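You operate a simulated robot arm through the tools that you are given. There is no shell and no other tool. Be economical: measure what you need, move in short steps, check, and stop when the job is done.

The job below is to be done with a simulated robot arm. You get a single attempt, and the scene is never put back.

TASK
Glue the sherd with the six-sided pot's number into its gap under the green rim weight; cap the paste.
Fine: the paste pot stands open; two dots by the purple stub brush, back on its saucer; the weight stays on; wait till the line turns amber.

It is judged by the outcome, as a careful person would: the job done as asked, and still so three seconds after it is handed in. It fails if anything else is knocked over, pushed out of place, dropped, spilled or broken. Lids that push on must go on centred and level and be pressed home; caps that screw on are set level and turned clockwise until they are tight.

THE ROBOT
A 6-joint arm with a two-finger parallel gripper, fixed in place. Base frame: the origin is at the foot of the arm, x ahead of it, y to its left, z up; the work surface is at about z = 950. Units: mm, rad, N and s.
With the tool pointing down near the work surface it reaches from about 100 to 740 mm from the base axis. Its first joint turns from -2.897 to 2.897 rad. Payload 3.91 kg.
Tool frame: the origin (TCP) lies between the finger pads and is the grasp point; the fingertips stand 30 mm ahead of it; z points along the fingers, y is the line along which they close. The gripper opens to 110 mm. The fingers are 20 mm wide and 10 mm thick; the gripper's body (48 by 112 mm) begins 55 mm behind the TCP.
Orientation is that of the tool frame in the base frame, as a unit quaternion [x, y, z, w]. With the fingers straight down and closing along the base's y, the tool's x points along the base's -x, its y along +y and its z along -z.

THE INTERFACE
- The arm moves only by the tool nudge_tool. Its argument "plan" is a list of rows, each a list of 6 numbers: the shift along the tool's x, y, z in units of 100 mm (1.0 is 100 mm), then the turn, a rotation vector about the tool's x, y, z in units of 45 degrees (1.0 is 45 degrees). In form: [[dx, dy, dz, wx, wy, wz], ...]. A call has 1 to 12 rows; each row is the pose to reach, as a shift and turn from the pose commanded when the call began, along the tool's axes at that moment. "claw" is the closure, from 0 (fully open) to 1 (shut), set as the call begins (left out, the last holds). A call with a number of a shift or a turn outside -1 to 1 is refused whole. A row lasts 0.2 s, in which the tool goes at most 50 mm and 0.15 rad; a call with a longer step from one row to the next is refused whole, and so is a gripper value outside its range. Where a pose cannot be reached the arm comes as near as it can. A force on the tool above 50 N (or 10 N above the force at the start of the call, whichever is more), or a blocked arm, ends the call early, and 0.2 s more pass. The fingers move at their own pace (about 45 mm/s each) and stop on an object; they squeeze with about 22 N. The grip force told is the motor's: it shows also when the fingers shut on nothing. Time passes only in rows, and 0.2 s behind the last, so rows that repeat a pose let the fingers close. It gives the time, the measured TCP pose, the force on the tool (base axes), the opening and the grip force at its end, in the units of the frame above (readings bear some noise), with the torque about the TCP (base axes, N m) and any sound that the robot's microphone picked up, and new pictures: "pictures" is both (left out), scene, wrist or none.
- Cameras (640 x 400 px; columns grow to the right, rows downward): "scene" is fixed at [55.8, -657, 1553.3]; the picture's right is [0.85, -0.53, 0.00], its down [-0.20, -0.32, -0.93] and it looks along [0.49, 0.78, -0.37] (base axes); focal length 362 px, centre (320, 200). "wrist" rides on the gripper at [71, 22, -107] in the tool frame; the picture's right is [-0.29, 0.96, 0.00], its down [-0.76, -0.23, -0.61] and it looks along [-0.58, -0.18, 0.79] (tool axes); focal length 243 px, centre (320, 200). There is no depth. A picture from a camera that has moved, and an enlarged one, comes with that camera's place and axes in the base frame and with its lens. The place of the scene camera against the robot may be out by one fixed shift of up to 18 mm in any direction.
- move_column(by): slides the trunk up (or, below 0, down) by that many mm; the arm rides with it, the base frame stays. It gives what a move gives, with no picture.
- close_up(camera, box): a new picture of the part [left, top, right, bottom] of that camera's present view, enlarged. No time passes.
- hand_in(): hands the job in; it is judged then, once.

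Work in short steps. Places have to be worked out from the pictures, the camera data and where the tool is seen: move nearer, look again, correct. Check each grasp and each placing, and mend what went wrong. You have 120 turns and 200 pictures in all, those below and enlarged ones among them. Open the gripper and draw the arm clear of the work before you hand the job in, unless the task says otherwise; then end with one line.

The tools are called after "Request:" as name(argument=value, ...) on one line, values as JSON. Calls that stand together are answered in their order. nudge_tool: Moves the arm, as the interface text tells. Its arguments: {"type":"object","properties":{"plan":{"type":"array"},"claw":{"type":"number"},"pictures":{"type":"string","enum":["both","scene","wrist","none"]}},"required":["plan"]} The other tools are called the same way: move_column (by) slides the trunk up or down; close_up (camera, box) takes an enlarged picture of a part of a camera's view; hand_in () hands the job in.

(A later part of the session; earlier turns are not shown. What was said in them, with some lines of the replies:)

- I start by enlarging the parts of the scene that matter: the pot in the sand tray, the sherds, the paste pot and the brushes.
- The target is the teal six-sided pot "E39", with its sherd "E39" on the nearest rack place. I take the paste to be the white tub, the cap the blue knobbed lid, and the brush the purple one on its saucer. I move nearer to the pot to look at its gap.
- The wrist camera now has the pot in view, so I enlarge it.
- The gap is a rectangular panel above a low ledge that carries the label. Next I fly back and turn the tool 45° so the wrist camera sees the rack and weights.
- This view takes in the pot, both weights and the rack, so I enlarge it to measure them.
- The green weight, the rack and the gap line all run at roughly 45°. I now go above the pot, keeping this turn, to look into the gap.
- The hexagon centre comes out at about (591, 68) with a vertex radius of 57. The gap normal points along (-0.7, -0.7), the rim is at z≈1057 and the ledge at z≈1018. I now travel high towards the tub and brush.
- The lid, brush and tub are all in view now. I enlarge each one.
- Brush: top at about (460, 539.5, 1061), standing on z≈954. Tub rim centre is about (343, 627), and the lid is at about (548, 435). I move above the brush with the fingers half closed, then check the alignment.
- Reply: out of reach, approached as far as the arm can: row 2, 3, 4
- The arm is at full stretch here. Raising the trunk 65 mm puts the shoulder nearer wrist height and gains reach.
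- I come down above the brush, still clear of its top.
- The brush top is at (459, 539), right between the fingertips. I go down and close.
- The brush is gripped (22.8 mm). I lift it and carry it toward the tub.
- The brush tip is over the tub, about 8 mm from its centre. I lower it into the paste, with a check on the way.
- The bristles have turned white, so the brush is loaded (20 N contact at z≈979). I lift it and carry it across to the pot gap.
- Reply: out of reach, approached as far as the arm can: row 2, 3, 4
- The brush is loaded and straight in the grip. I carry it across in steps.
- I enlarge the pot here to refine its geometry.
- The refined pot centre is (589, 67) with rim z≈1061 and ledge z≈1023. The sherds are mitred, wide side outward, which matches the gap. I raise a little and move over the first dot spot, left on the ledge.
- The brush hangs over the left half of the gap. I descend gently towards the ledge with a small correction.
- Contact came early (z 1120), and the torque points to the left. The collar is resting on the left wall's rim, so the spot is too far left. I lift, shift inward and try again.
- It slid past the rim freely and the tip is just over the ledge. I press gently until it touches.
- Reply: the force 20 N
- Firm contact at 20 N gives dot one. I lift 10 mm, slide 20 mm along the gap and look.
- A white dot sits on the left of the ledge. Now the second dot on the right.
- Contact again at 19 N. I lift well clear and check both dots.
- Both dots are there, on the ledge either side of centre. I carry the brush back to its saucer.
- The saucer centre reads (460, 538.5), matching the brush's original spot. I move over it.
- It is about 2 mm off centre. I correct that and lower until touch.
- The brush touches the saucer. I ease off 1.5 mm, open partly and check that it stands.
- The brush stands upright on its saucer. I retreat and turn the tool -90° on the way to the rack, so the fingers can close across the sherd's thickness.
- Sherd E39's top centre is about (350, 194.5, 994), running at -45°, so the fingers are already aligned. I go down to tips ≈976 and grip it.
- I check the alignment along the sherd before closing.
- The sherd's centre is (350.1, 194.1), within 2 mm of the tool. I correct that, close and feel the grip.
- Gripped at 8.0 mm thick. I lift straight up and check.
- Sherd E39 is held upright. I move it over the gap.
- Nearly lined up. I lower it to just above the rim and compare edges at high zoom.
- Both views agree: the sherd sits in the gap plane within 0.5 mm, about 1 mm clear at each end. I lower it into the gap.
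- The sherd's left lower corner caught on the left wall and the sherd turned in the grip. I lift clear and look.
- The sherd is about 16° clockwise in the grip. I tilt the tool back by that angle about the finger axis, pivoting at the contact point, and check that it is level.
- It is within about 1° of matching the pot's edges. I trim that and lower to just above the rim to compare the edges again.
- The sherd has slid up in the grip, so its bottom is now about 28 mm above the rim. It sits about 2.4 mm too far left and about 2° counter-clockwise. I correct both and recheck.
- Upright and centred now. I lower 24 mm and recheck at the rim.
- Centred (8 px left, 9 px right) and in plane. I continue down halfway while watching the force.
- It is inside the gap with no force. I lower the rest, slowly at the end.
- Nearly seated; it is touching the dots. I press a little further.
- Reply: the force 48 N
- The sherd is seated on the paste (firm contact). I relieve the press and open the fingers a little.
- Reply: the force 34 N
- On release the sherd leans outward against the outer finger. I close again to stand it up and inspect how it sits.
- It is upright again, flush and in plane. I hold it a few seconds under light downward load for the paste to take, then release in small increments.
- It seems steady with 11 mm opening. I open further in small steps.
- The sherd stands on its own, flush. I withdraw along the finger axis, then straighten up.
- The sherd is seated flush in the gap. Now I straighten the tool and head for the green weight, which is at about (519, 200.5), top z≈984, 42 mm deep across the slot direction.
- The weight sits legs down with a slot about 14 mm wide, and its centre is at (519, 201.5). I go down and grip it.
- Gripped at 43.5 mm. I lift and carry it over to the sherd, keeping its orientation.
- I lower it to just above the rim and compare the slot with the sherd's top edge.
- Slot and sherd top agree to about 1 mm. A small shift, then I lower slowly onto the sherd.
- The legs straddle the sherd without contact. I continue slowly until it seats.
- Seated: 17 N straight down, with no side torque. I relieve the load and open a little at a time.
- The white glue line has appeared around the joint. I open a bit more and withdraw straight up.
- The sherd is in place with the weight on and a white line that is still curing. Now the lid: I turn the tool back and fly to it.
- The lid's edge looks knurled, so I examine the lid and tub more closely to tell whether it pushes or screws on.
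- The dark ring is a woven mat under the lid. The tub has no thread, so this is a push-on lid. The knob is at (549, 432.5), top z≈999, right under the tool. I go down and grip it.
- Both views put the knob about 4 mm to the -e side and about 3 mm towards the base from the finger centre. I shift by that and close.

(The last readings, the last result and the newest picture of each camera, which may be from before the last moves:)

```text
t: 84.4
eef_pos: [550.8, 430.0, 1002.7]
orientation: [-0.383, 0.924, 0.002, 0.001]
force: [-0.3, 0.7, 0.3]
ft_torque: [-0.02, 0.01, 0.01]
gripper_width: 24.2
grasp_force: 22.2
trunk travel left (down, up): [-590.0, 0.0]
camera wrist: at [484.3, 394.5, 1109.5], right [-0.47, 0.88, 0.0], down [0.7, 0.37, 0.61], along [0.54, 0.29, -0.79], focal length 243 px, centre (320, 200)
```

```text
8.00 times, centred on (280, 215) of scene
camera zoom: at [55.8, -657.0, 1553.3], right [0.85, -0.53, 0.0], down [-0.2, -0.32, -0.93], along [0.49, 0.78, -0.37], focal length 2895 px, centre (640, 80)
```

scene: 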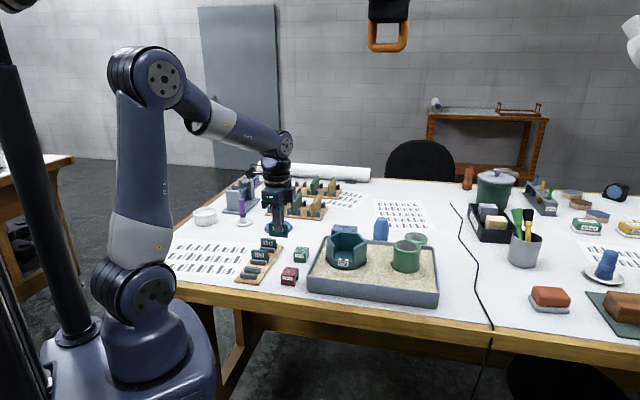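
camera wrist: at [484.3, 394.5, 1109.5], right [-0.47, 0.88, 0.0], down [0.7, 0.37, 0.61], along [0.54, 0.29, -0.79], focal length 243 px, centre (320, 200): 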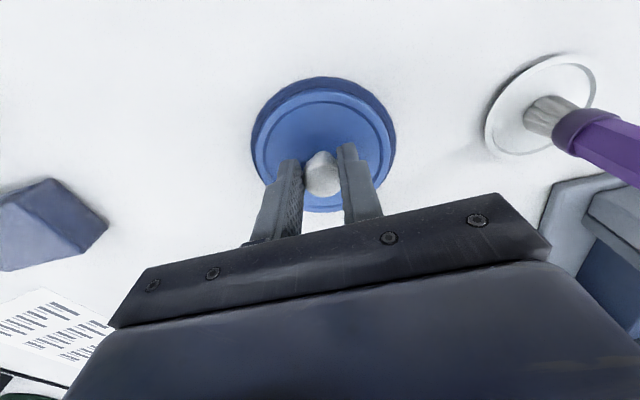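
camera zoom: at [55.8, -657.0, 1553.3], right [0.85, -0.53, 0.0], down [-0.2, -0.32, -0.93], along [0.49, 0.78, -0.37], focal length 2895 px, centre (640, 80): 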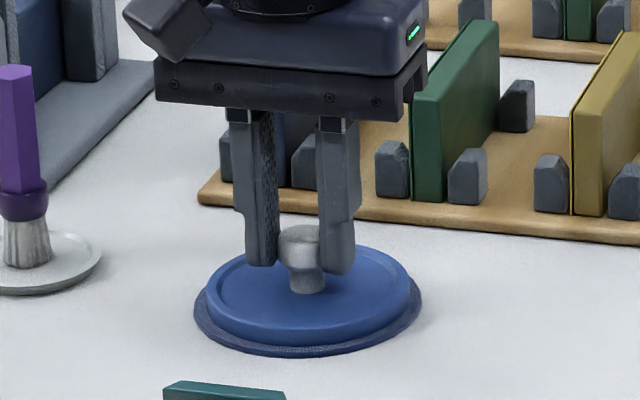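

The knob is gripped at 24.2 mm. I lift and check that the lid hangs level.

Request:
nudge_tool(plan=[[0, 0, -0.15, 0, 0, 0], [0, 0, -0.4, 0, 0, 0], [0, 0, -0.8, 0, 0, 0], [0, 0, -0.8, 0, 0, 0]], pictures="wrist")

Request:
close_up(camera="scene", box=[250, 170, 310, 240])

Request:
close_up(camera="wrist", box=[220, 60, 420, 230])

```text
t: 85.4
eef_pos: [550.9, 429.6, 1082.6]
orientation: [-0.383, 0.924, 0.001, 0.0]
force: [0.0, 0.0, 0.0]
ft_torque: [-0.01, -0.01, 0.02]
gripper_width: 24.0
grasp_force: 21.7
trunk travel left (down, up): [-590.0, 0.0]
camera wrist: at [484.9, 393.9, 1190.1], right [-0.47, 0.88, 0.0], down [0.7, 0.37, 0.61], along [0.54, 0.29, -0.79], focal length 243 px, centre (320, 200)
```

wrist: 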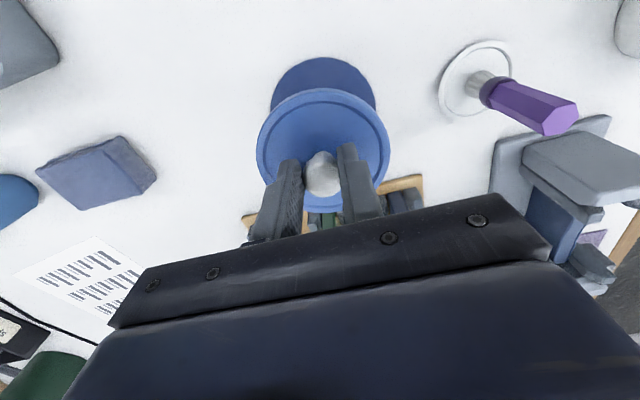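

```text
5.71 times, centred on (280, 205) of scene
camera zoom: at [55.8, -657.0, 1553.3], right [0.85, -0.53, 0.0], down [-0.2, -0.32, -0.93], along [0.49, 0.78, -0.37], focal length 2068 px, centre (549, 171)
```

zoom: 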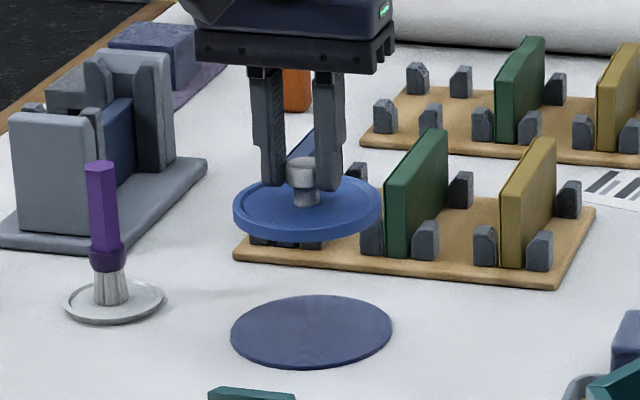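

```text
2.35 times, centred on (320, 145) of wrist
camera zoom: at [484.9, 393.9, 1190.1], right [-0.47, 0.88, 0.0], down [0.7, 0.37, 0.61], along [0.54, 0.29, -0.79], focal length 571 px, centre (320, 329)
```

zoom: 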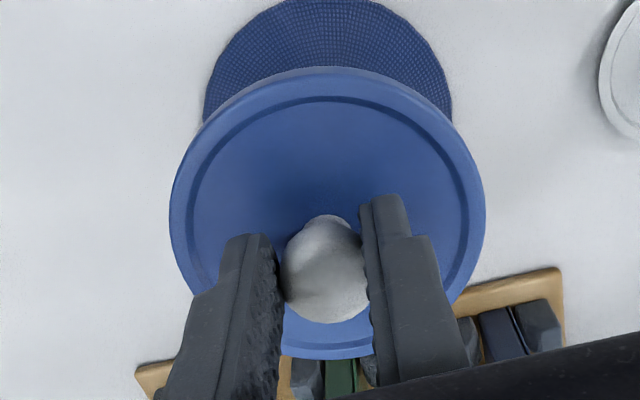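

Level, and the mat stayed behind. I carry it to the tub by the inner side, keeping well away from the brush.

Request:
nudge_tool(plan=[[0.31, 0.31, 0, 0, 0, 0], [0.62, 0.62, 0, 0, 0, 0], [0.926, 0.926, 0, 0, 0, 0]], pictures="none")

Request:
nudge_tool(plan=[[-0.1, 0.36, 0, 0, 0, 0], [-0.19, 0.728, 0, 0, 0, 0]], pictures="none")

Request:
nudge_tool(plan=[[-0.1, 0.36, 0, 0, 0, 0], [-0.19, 0.728, 0, 0, 0, 0], [-0.19, 0.728, 0, 0, 0, 0]], pictures="both")

Request:
close_up(camera="wrist", box=[220, 0, 460, 200])

```text
t: 86.2
eef_pos: [419.7, 427.9, 1083.3]
orientation: [-0.383, 0.924, 0.0, 0.0]
force: [0.5, -0.6, 0.1]
ft_torque: [-0.01, 0.0, -0.01]
gripper_width: 24.3
grasp_force: 22.1
trunk travel left (down, up): [-590.0, 0.0]
```

```text
t: 86.8
eef_pos: [380.1, 493.7, 1081.9]
orientation: [-0.382, 0.924, 0.0, 0.0]
force: [0.0, -0.1, -1.0]
ft_torque: [0.01, 0.0, 0.02]
gripper_width: 23.9
grasp_force: 21.8
trunk travel left (down, up): [-590.0, 0.0]
```

```text
t: 87.6
eef_pos: [343.2, 558.0, 1081.2]
orientation: [-0.382, 0.924, 0.001, 0.001]
force: [0.7, 0.1, -0.1]
ft_torque: [-0.02, -0.03, 0.02]
gripper_width: 23.9
grasp_force: 22.3
trunk travel left (down, up): [-590.0, 0.0]
camera wrist: at [276.1, 524.0, 1188.2], right [-0.47, 0.88, 0.0], down [0.7, 0.37, 0.61], along [0.54, 0.29, -0.79], focal length 243 px, centre (320, 200)
```

scene: 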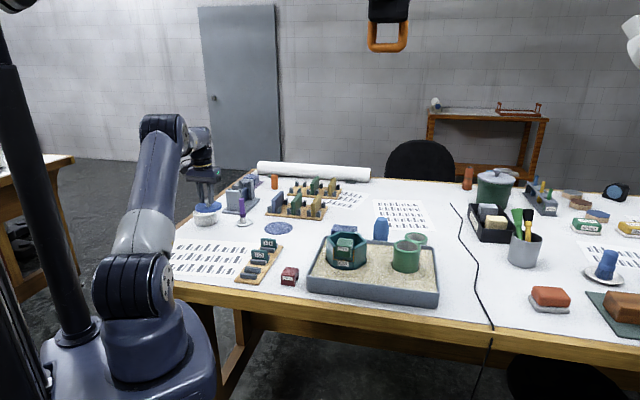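
wrist: 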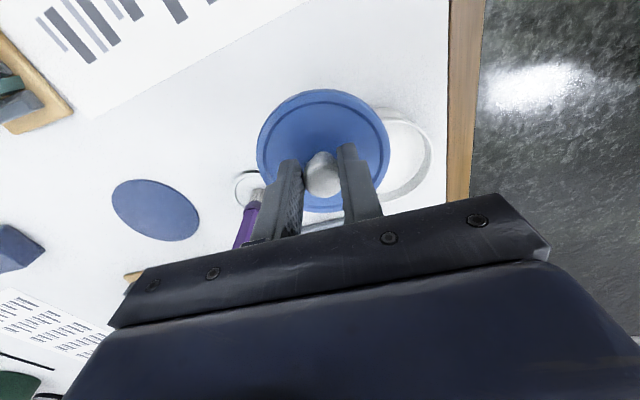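

```text
2.00 times, centred on (340, 100) of wrist
camera zoom: at [276.1, 524.0, 1188.2], right [-0.47, 0.88, 0.0], down [0.7, 0.37, 0.61], along [0.54, 0.29, -0.79], focal length 485 px, centre (280, 400)
```

zoom: 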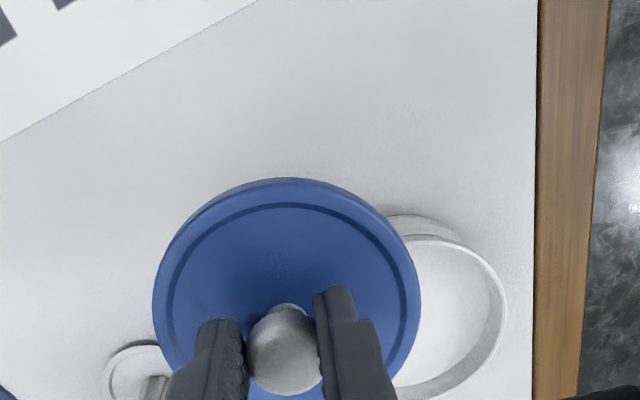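

I move to hover over the tub and check the alignment from both cameras.

Request:
nudge_tool(plan=[[-0.23, 0.25, 0, 0, 0, 0], [-0.455, 0.49, 0, 0, 0, 0], [-0.455, 0.49, 0.1, 0, 0, 0], [-0.455, 0.49, 0.15, 0, 0, 0]], pictures="wrist")

Request:
close_up(camera="scene", box=[180, 180, 230, 240])

Request:
close_up(camera="wrist", box=[230, 50, 430, 230])

```text
t: 88.6
eef_pos: [340.7, 625.9, 1067.6]
orientation: [-0.383, 0.924, 0.0, 0.0]
force: [0.4, 0.1, 0.1]
ft_torque: [-0.03, 0.02, 0.05]
gripper_width: 24.5
grasp_force: 22.2
trunk travel left (down, up): [-590.0, 0.0]
camera wrist: at [274.2, 591.0, 1174.5], right [-0.47, 0.88, 0.0], down [0.7, 0.37, 0.61], along [0.54, 0.29, -0.79], focal length 243 px, centre (320, 200)
```

wrist: 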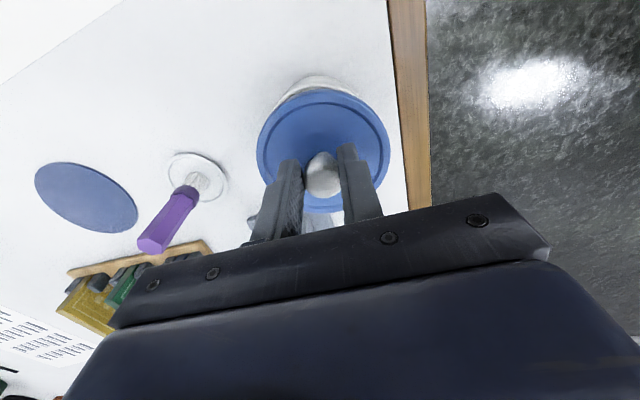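

```text
6.67 times, centred on (205, 210) of scene
camera zoom: at [55.8, -657.0, 1553.3], right [0.85, -0.53, 0.0], down [-0.2, -0.32, -0.93], along [0.49, 0.78, -0.37], focal length 2412 px, centre (1087, 133)
```

zoom: 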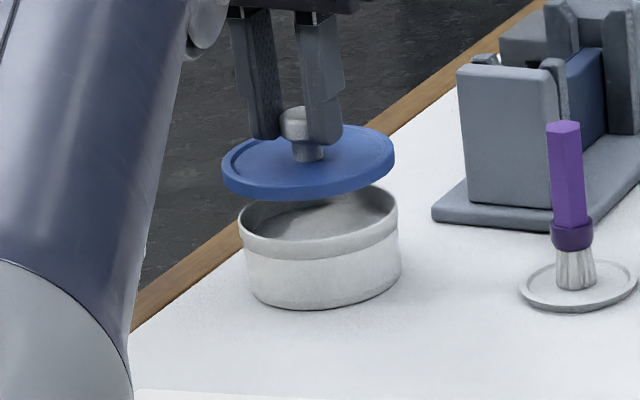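

```text
2.22 times, centred on (330, 140) of wrist
camera zoom: at [274.2, 591.0, 1174.5], right [-0.47, 0.88, 0.0], down [0.7, 0.37, 0.61], along [0.54, 0.29, -0.79], focal length 539 px, centre (298, 333)
```

zoom: 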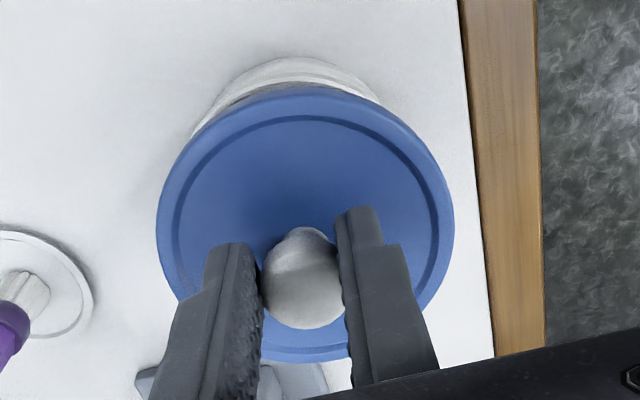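

The lid sits about 3 mm too far to the +e side in both views. I correct that, lower closer and recheck.

Request:
nudge_tool(plan=[[0, -0.03, 0.05, 0, 0, 0], [0, -0.03, 0.14, 0, 0, 0], [0, -0.03, 0.14, 0, 0, 0]], pictures="none")

Request:
close_up(camera="scene", box=[190, 190, 225, 230])

Request:
close_up(camera="wrist", box=[230, 50, 430, 230])

```text
t: 89.4
eef_pos: [341.3, 622.6, 1053.7]
orientation: [-0.382, 0.924, 0.0, 0.001]
force: [-0.9, -0.1, 0.1]
ft_torque: [0.04, -0.03, 0.02]
gripper_width: 24.6
grasp_force: 22.1
trunk travel left (down, up): [-590.0, 0.0]
```

```text
10.00 times, centred on (208, 210) of scene
camera zoom: at [55.8, -657.0, 1553.3], right [0.85, -0.53, 0.0], down [-0.2, -0.32, -0.93], along [0.49, 0.78, -0.37], focal length 3619 px, centre (1445, 100)
```

zoom: 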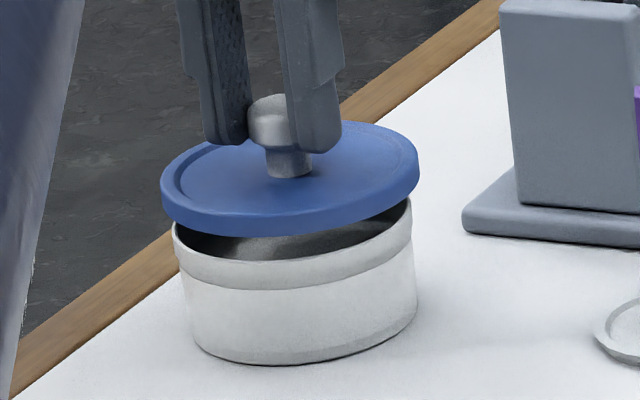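

```text
2.22 times, centred on (330, 140) of wrist
camera zoom: at [276.5, 588.5, 1160.9], right [-0.47, 0.88, 0.0], down [0.7, 0.37, 0.61], along [0.54, 0.29, -0.79], focal length 539 px, centre (298, 333)
```

zoom: 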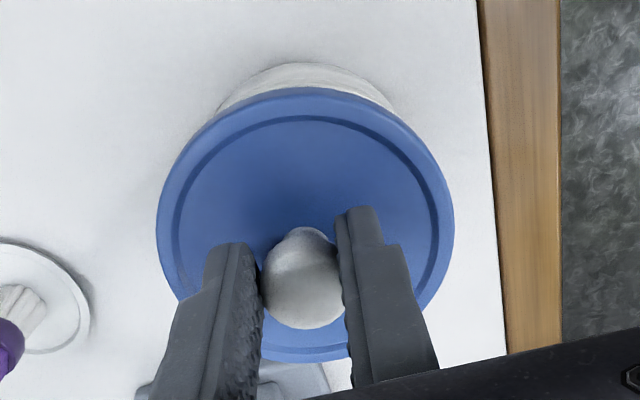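

The relative alignment agrees within about 1–2 mm in both views, and the visible arcs are concentric. I lower to near contact with a 1 mm trim.

Request:
nudge_tool(plan=[[-0.01, 0, 0.03, 0, 0, 0], [-0.01, 0, 0.06, 0, 0, 0], [-0.01, 0, 0.08, 0, 0, 0]], pictures="none")

Request:
close_up(camera="scene", box=[190, 190, 225, 230])

Request:
close_up(camera="wrist", box=[230, 50, 430, 230])

```text
t: 90.2
eef_pos: [344.1, 624.3, 1046.5]
orientation: [-0.383, 0.924, 0.0, 0.0]
force: [0.0, 0.0, -0.8]
ft_torque: [-0.01, 0.01, -0.02]
gripper_width: 23.9
grasp_force: 22.0
trunk travel left (down, up): [-590.0, 0.0]
```

```text
10.00 times, centred on (208, 210) of scene
camera zoom: at [55.8, -657.0, 1553.3], right [0.85, -0.53, 0.0], down [-0.2, -0.32, -0.93], along [0.49, 0.78, -0.37], focal length 3619 px, centre (1445, 100)
```

zoom: 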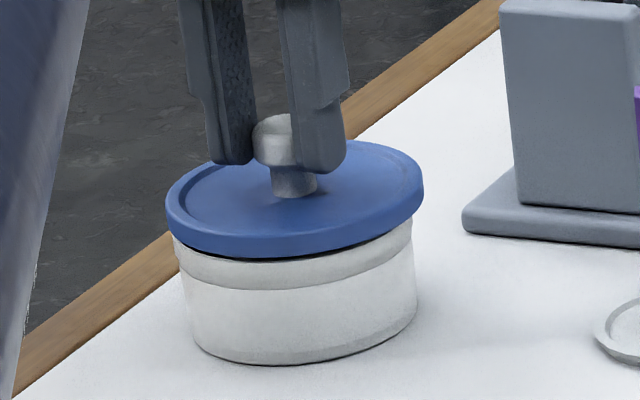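

```text
2.22 times, centred on (330, 140) of wrist
camera zoom: at [277.4, 589.0, 1152.5], right [-0.47, 0.88, 0.0], down [0.7, 0.37, 0.61], along [0.54, 0.29, -0.79], focal length 539 px, centre (298, 333)
```

zoom: 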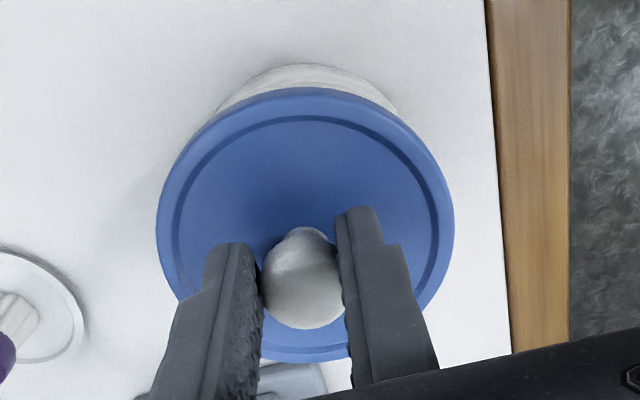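

The lid is concentric within a millimetre. I lower further while watching the force.

Request:
nudge_tool(plan=[[0, 0.005, 0.015, 0, 0, 0], [0, 0.005, 0.03, 0, 0, 0], [0, 0.005, 0.045, 0, 0, 0]], pictures="none")

Request:
close_up(camera="scene", box=[190, 190, 225, 230])

```text
t: 91.0
eef_pos: [342.9, 624.1, 1042.8]
orientation: [-0.382, 0.924, 0.0, 0.001]
force: [0.7, 1.0, 6.8]
ft_torque: [-0.13, 0.13, -0.01]
gripper_width: 24.3
grasp_force: 21.9
trunk travel left (down, up): [-590.0, 0.0]
```

```text
10.00 times, centred on (208, 210) of scene
camera zoom: at [55.8, -657.0, 1553.3], right [0.85, -0.53, 0.0], down [-0.2, -0.32, -0.93], along [0.49, 0.78, -0.37], focal length 3619 px, centre (1445, 100)
```

zoom: 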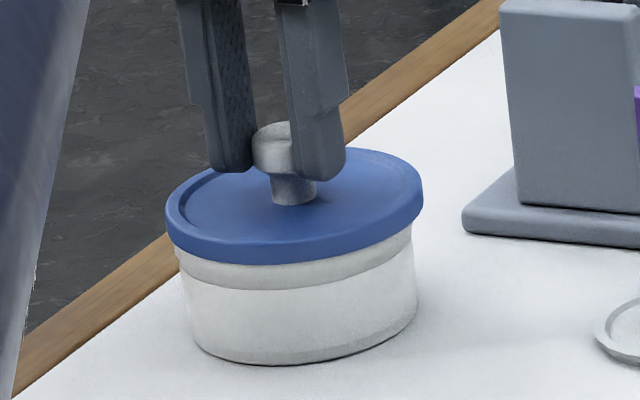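

Light contact. I press down a little more and watch for tilt.

Request:
nudge_tool(plan=[[0.008, 0, 0.01, 0, 0, 0], [0.008, 0, 0.02, 0, 0, 0], [0.008, 0, 0.03, 0, 0, 0]], pictures="none")

Request:
close_up(camera="scene", box=[190, 190, 225, 230])

Request:
close_up(camera="wrist", box=[230, 50, 430, 230])

```text
t: 91.8
eef_pos: [343.8, 623.4, 1040.0]
orientation: [-0.383, 0.924, 0.0, 0.001]
force: [5.0, 4.9, 17.6]
ft_torque: [-0.11, 0.1, 0.02]
gripper_width: 24.2
grasp_force: 21.5
trunk travel left (down, up): [-590.0, 0.0]
```

```text
10.00 times, centred on (208, 210) of scene
camera zoom: at [55.8, -657.0, 1553.3], right [0.85, -0.53, 0.0], down [-0.2, -0.32, -0.93], along [0.49, 0.78, -0.37], focal length 3619 px, centre (1445, 100)
```

zoom: 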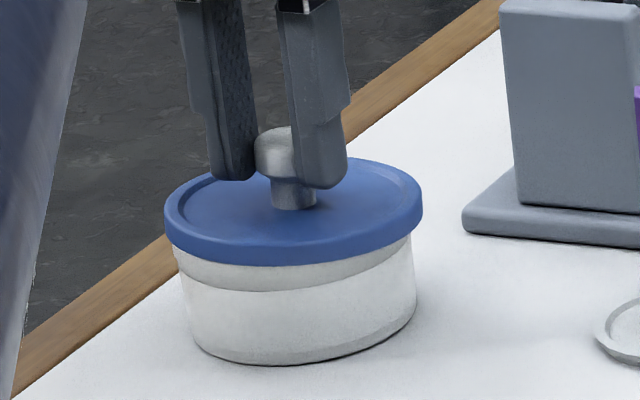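

```text
2.22 times, centred on (330, 140) of wrist
camera zoom: at [276.8, 588.2, 1146.3], right [-0.47, 0.88, 0.0], down [0.7, 0.37, 0.61], along [0.54, 0.29, -0.79], focal length 539 px, centre (298, 333)
```

zoom: 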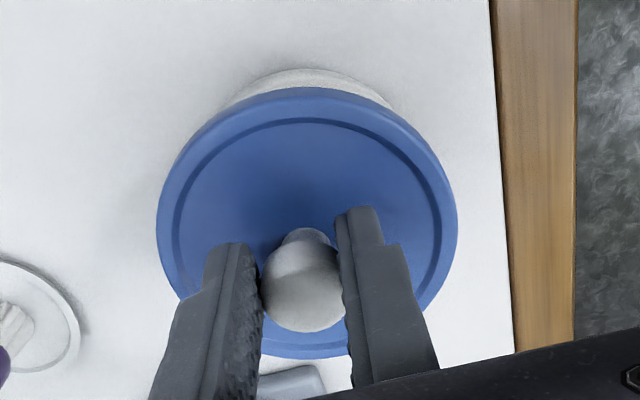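

The skirt has engaged, and a side reaction shows it is slightly over-shifted. I take that back and press home.

Request:
nudge_tool(plan=[[-0.008, 0, 0, 0, 0, 0], [-0.008, 0, 0.015, 0, 0, 0], [-0.008, 0, 0.03, 0, 0, 0], [-0.008, 0, 0.045, 0, 0, 0]], pictures="none")

Request:
close_up(camera="scene", box=[190, 190, 225, 230])

```text
t: 92.8
eef_pos: [341.4, 624.1, 1035.2]
orientation: [-0.382, 0.924, 0.001, 0.002]
force: [-4.9, -3.6, 15.8]
ft_torque: [0.35, -0.32, 0.01]
gripper_width: 24.0
grasp_force: 22.2
trunk travel left (down, up): [-590.0, 0.0]
heard: snap
```

```text
10.00 times, centred on (208, 210) of scene
camera zoom: at [55.8, -657.0, 1553.3], right [0.85, -0.53, 0.0], down [-0.2, -0.32, -0.93], along [0.49, 0.78, -0.37], focal length 3619 px, centre (1445, 100)
```

zoom: 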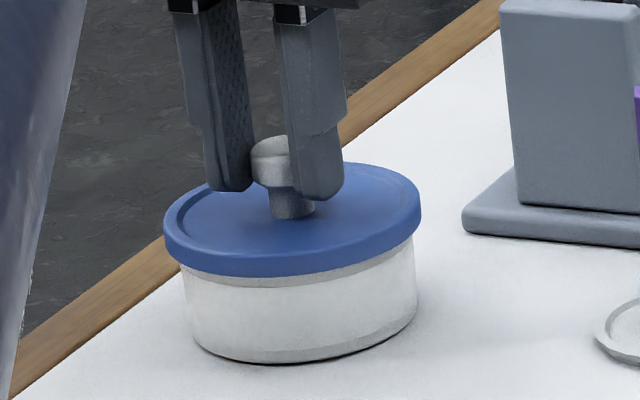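

A snap was heard, so the lid is home. I relax, release the knob and check.

Request:
nudge_tool(plan=[[0.004, 0, -0.015, 0, 0, 0], [0.004, 0, -0.015, 0, 0, 0]], pictures="none")

Request:
nudge_tool(plan=[[0, 0, 0, 0, 0, 0], [0, 0, 0, 0, 0, 0], [0, 0, 0, 0, 0, 0], [0, 0, -0.3, 0, 0, 0], [0, 0, -0.6, 0, 0, 0]], claw=0.5, pictures="wrist")

Request:
close_up(camera="scene", box=[190, 190, 225, 230])

Request:
close_up(camera="wrist", box=[230, 50, 430, 230])

Request:
close_up(camera="scene", box=[324, 213, 374, 273])

```text
t: 93.4
eef_pos: [341.9, 622.5, 1035.4]
orientation: [-0.382, 0.924, 0.001, 0.0]
force: [-6.0, -2.6, 8.0]
ft_torque: [0.13, -0.04, 0.04]
gripper_width: 24.0
grasp_force: 22.4
trunk travel left (down, up): [-590.0, 0.0]
```

```text
t: 94.6
eef_pos: [342.8, 620.2, 1096.7]
orientation: [-0.383, 0.924, 0.001, 0.002]
force: [-0.6, 0.4, 0.4]
ft_torque: [0.0, -0.03, 0.0]
gripper_width: 55.0
grasp_force: 0.1
trunk travel left (down, up): [-590.0, 0.0]
camera wrist: at [276.4, 585.9, 1203.1], right [-0.47, 0.88, 0.0], down [0.7, 0.37, 0.61], along [0.54, 0.29, -0.79], focal length 243 px, centre (320, 200)
```

wrist: 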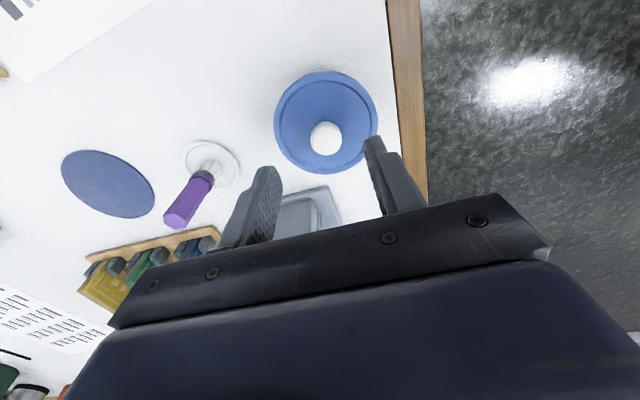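

```text
10.00 times, centred on (208, 210) of scene
camera zoom: at [55.8, -657.0, 1553.3], right [0.85, -0.53, 0.0], down [-0.2, -0.32, -0.93], along [0.49, 0.78, -0.37], focal length 3619 px, centre (1445, 100)
```

zoom: 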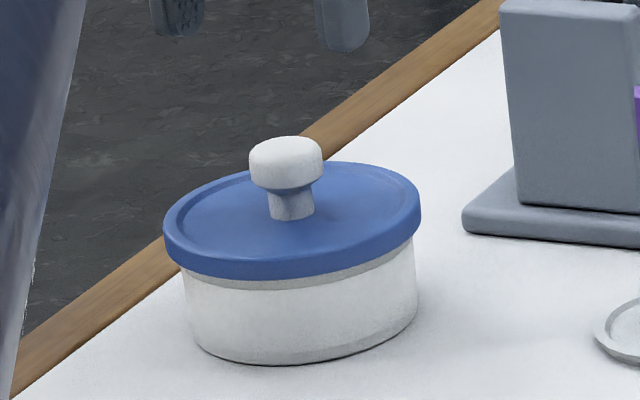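

```text
2.22 times, centred on (330, 140) of wrist
camera zoom: at [276.4, 585.9, 1203.1], right [-0.47, 0.88, 0.0], down [0.7, 0.37, 0.61], along [0.54, 0.29, -0.79], focal length 539 px, centre (298, 333)
```

zoom: 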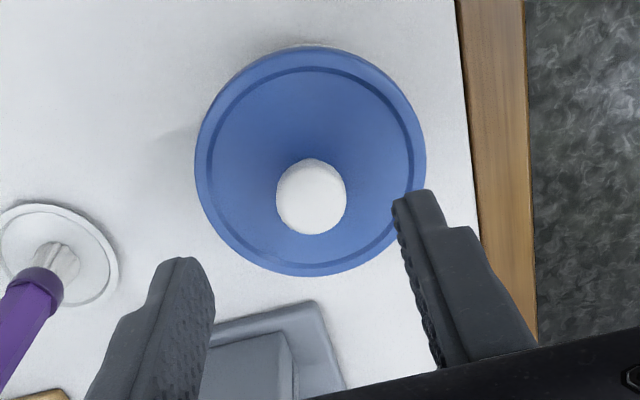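

```text
6.67 times, centred on (349, 243) of scene
camera zoom: at [55.8, -657.0, 1553.3], right [0.85, -0.53, 0.0], down [-0.2, -0.32, -0.93], along [0.49, 0.78, -0.37], focal length 2412 px, centre (127, -87)
```

zoom: 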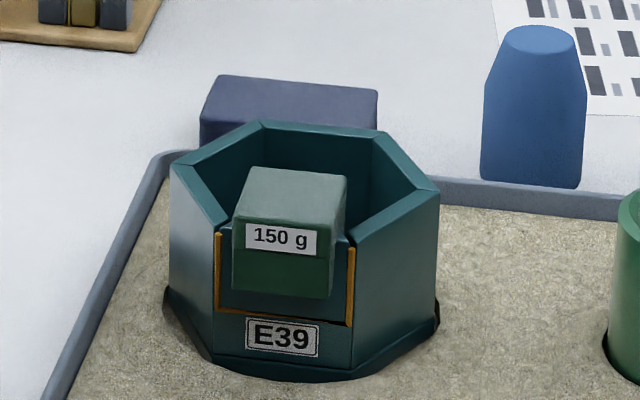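

The line is amber and the lid is level and home. I draw the arm clear and take a final overview.

Request:
nudge_tool(plan=[[0.3, 0, -0.1, 0, 0, 0], [0.65, 0, -0.3, 0, 0, 0], [1, 0, -0.5, 0, 0, 0]], claw=0, pictures="none")

Request:
nudge_tool(plan=[[0.3, 0, -0.2, 0, 0, 0], [0.65, 0, -0.4, 0, 0, 0], [1, 0, -0.6, 0, 0, 0], [1, 0, -0.6, 0, 0, 0]], pictures="both")

Request:
close_up(camera="scene", box=[180, 160, 390, 290])

```text
t: 95.4
eef_pos: [272.9, 553.1, 1145.3]
orientation: [-0.382, 0.924, 0.0, 0.001]
force: [0.6, -0.3, 0.0]
ft_torque: [-0.03, 0.0, 0.02]
gripper_width: 110.0
grasp_force: 0.1
trunk travel left (down, up): [-590.0, 0.0]
```

```text
t: 96.4
eef_pos: [201.3, 483.0, 1205.8]
orientation: [-0.383, 0.924, 0.001, 0.0]
force: [0.0, 0.0, 0.8]
ft_torque: [0.03, -0.02, 0.04]
gripper_width: 110.0
grasp_force: 0.0
trunk travel left (down, up): [-590.0, 0.0]
camera wrist: at [134.9, 447.6, 1312.1], right [-0.47, 0.88, 0.0], down [0.7, 0.37, 0.61], along [0.54, 0.29, -0.79], focal length 243 px, centre (320, 200)
```

scene: 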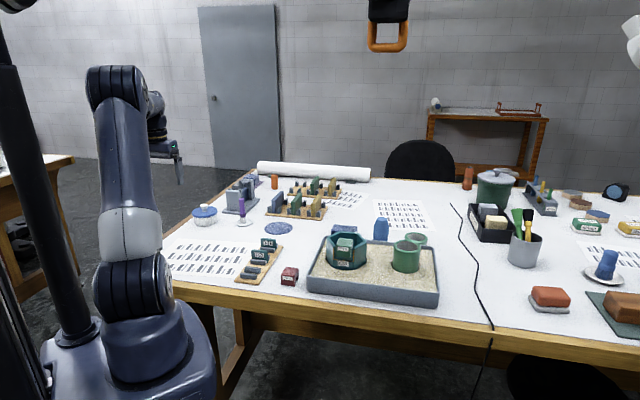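
wrist: 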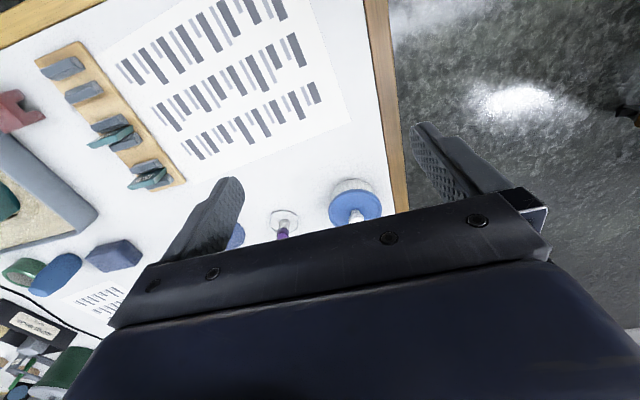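

```text
3.05 times, centred on (285, 225) of scene
camera zoom: at [55.8, -657.0, 1553.3], right [0.85, -0.53, 0.0], down [-0.2, -0.32, -0.93], along [0.49, 0.78, -0.37], focal length 1103 px, centre (427, 124)
```

zoom: 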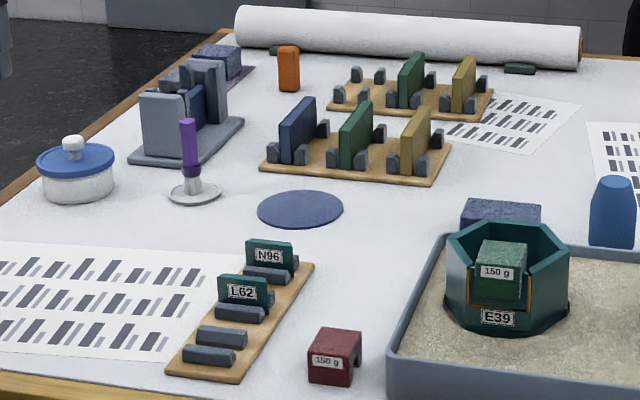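

Everything is in place: the sherd is glued with an amber line, the weight is on, the brush is on its saucer, the paste is capped and the arm is clear. I hand it in.

Request:
hand_in()

```text
The job is handed in.
```

Sherd E39 is glued into the six-sided pot's gap under the green weight. The line is amber, the brush is back on its saucer, and the paste lid has snapped shut.
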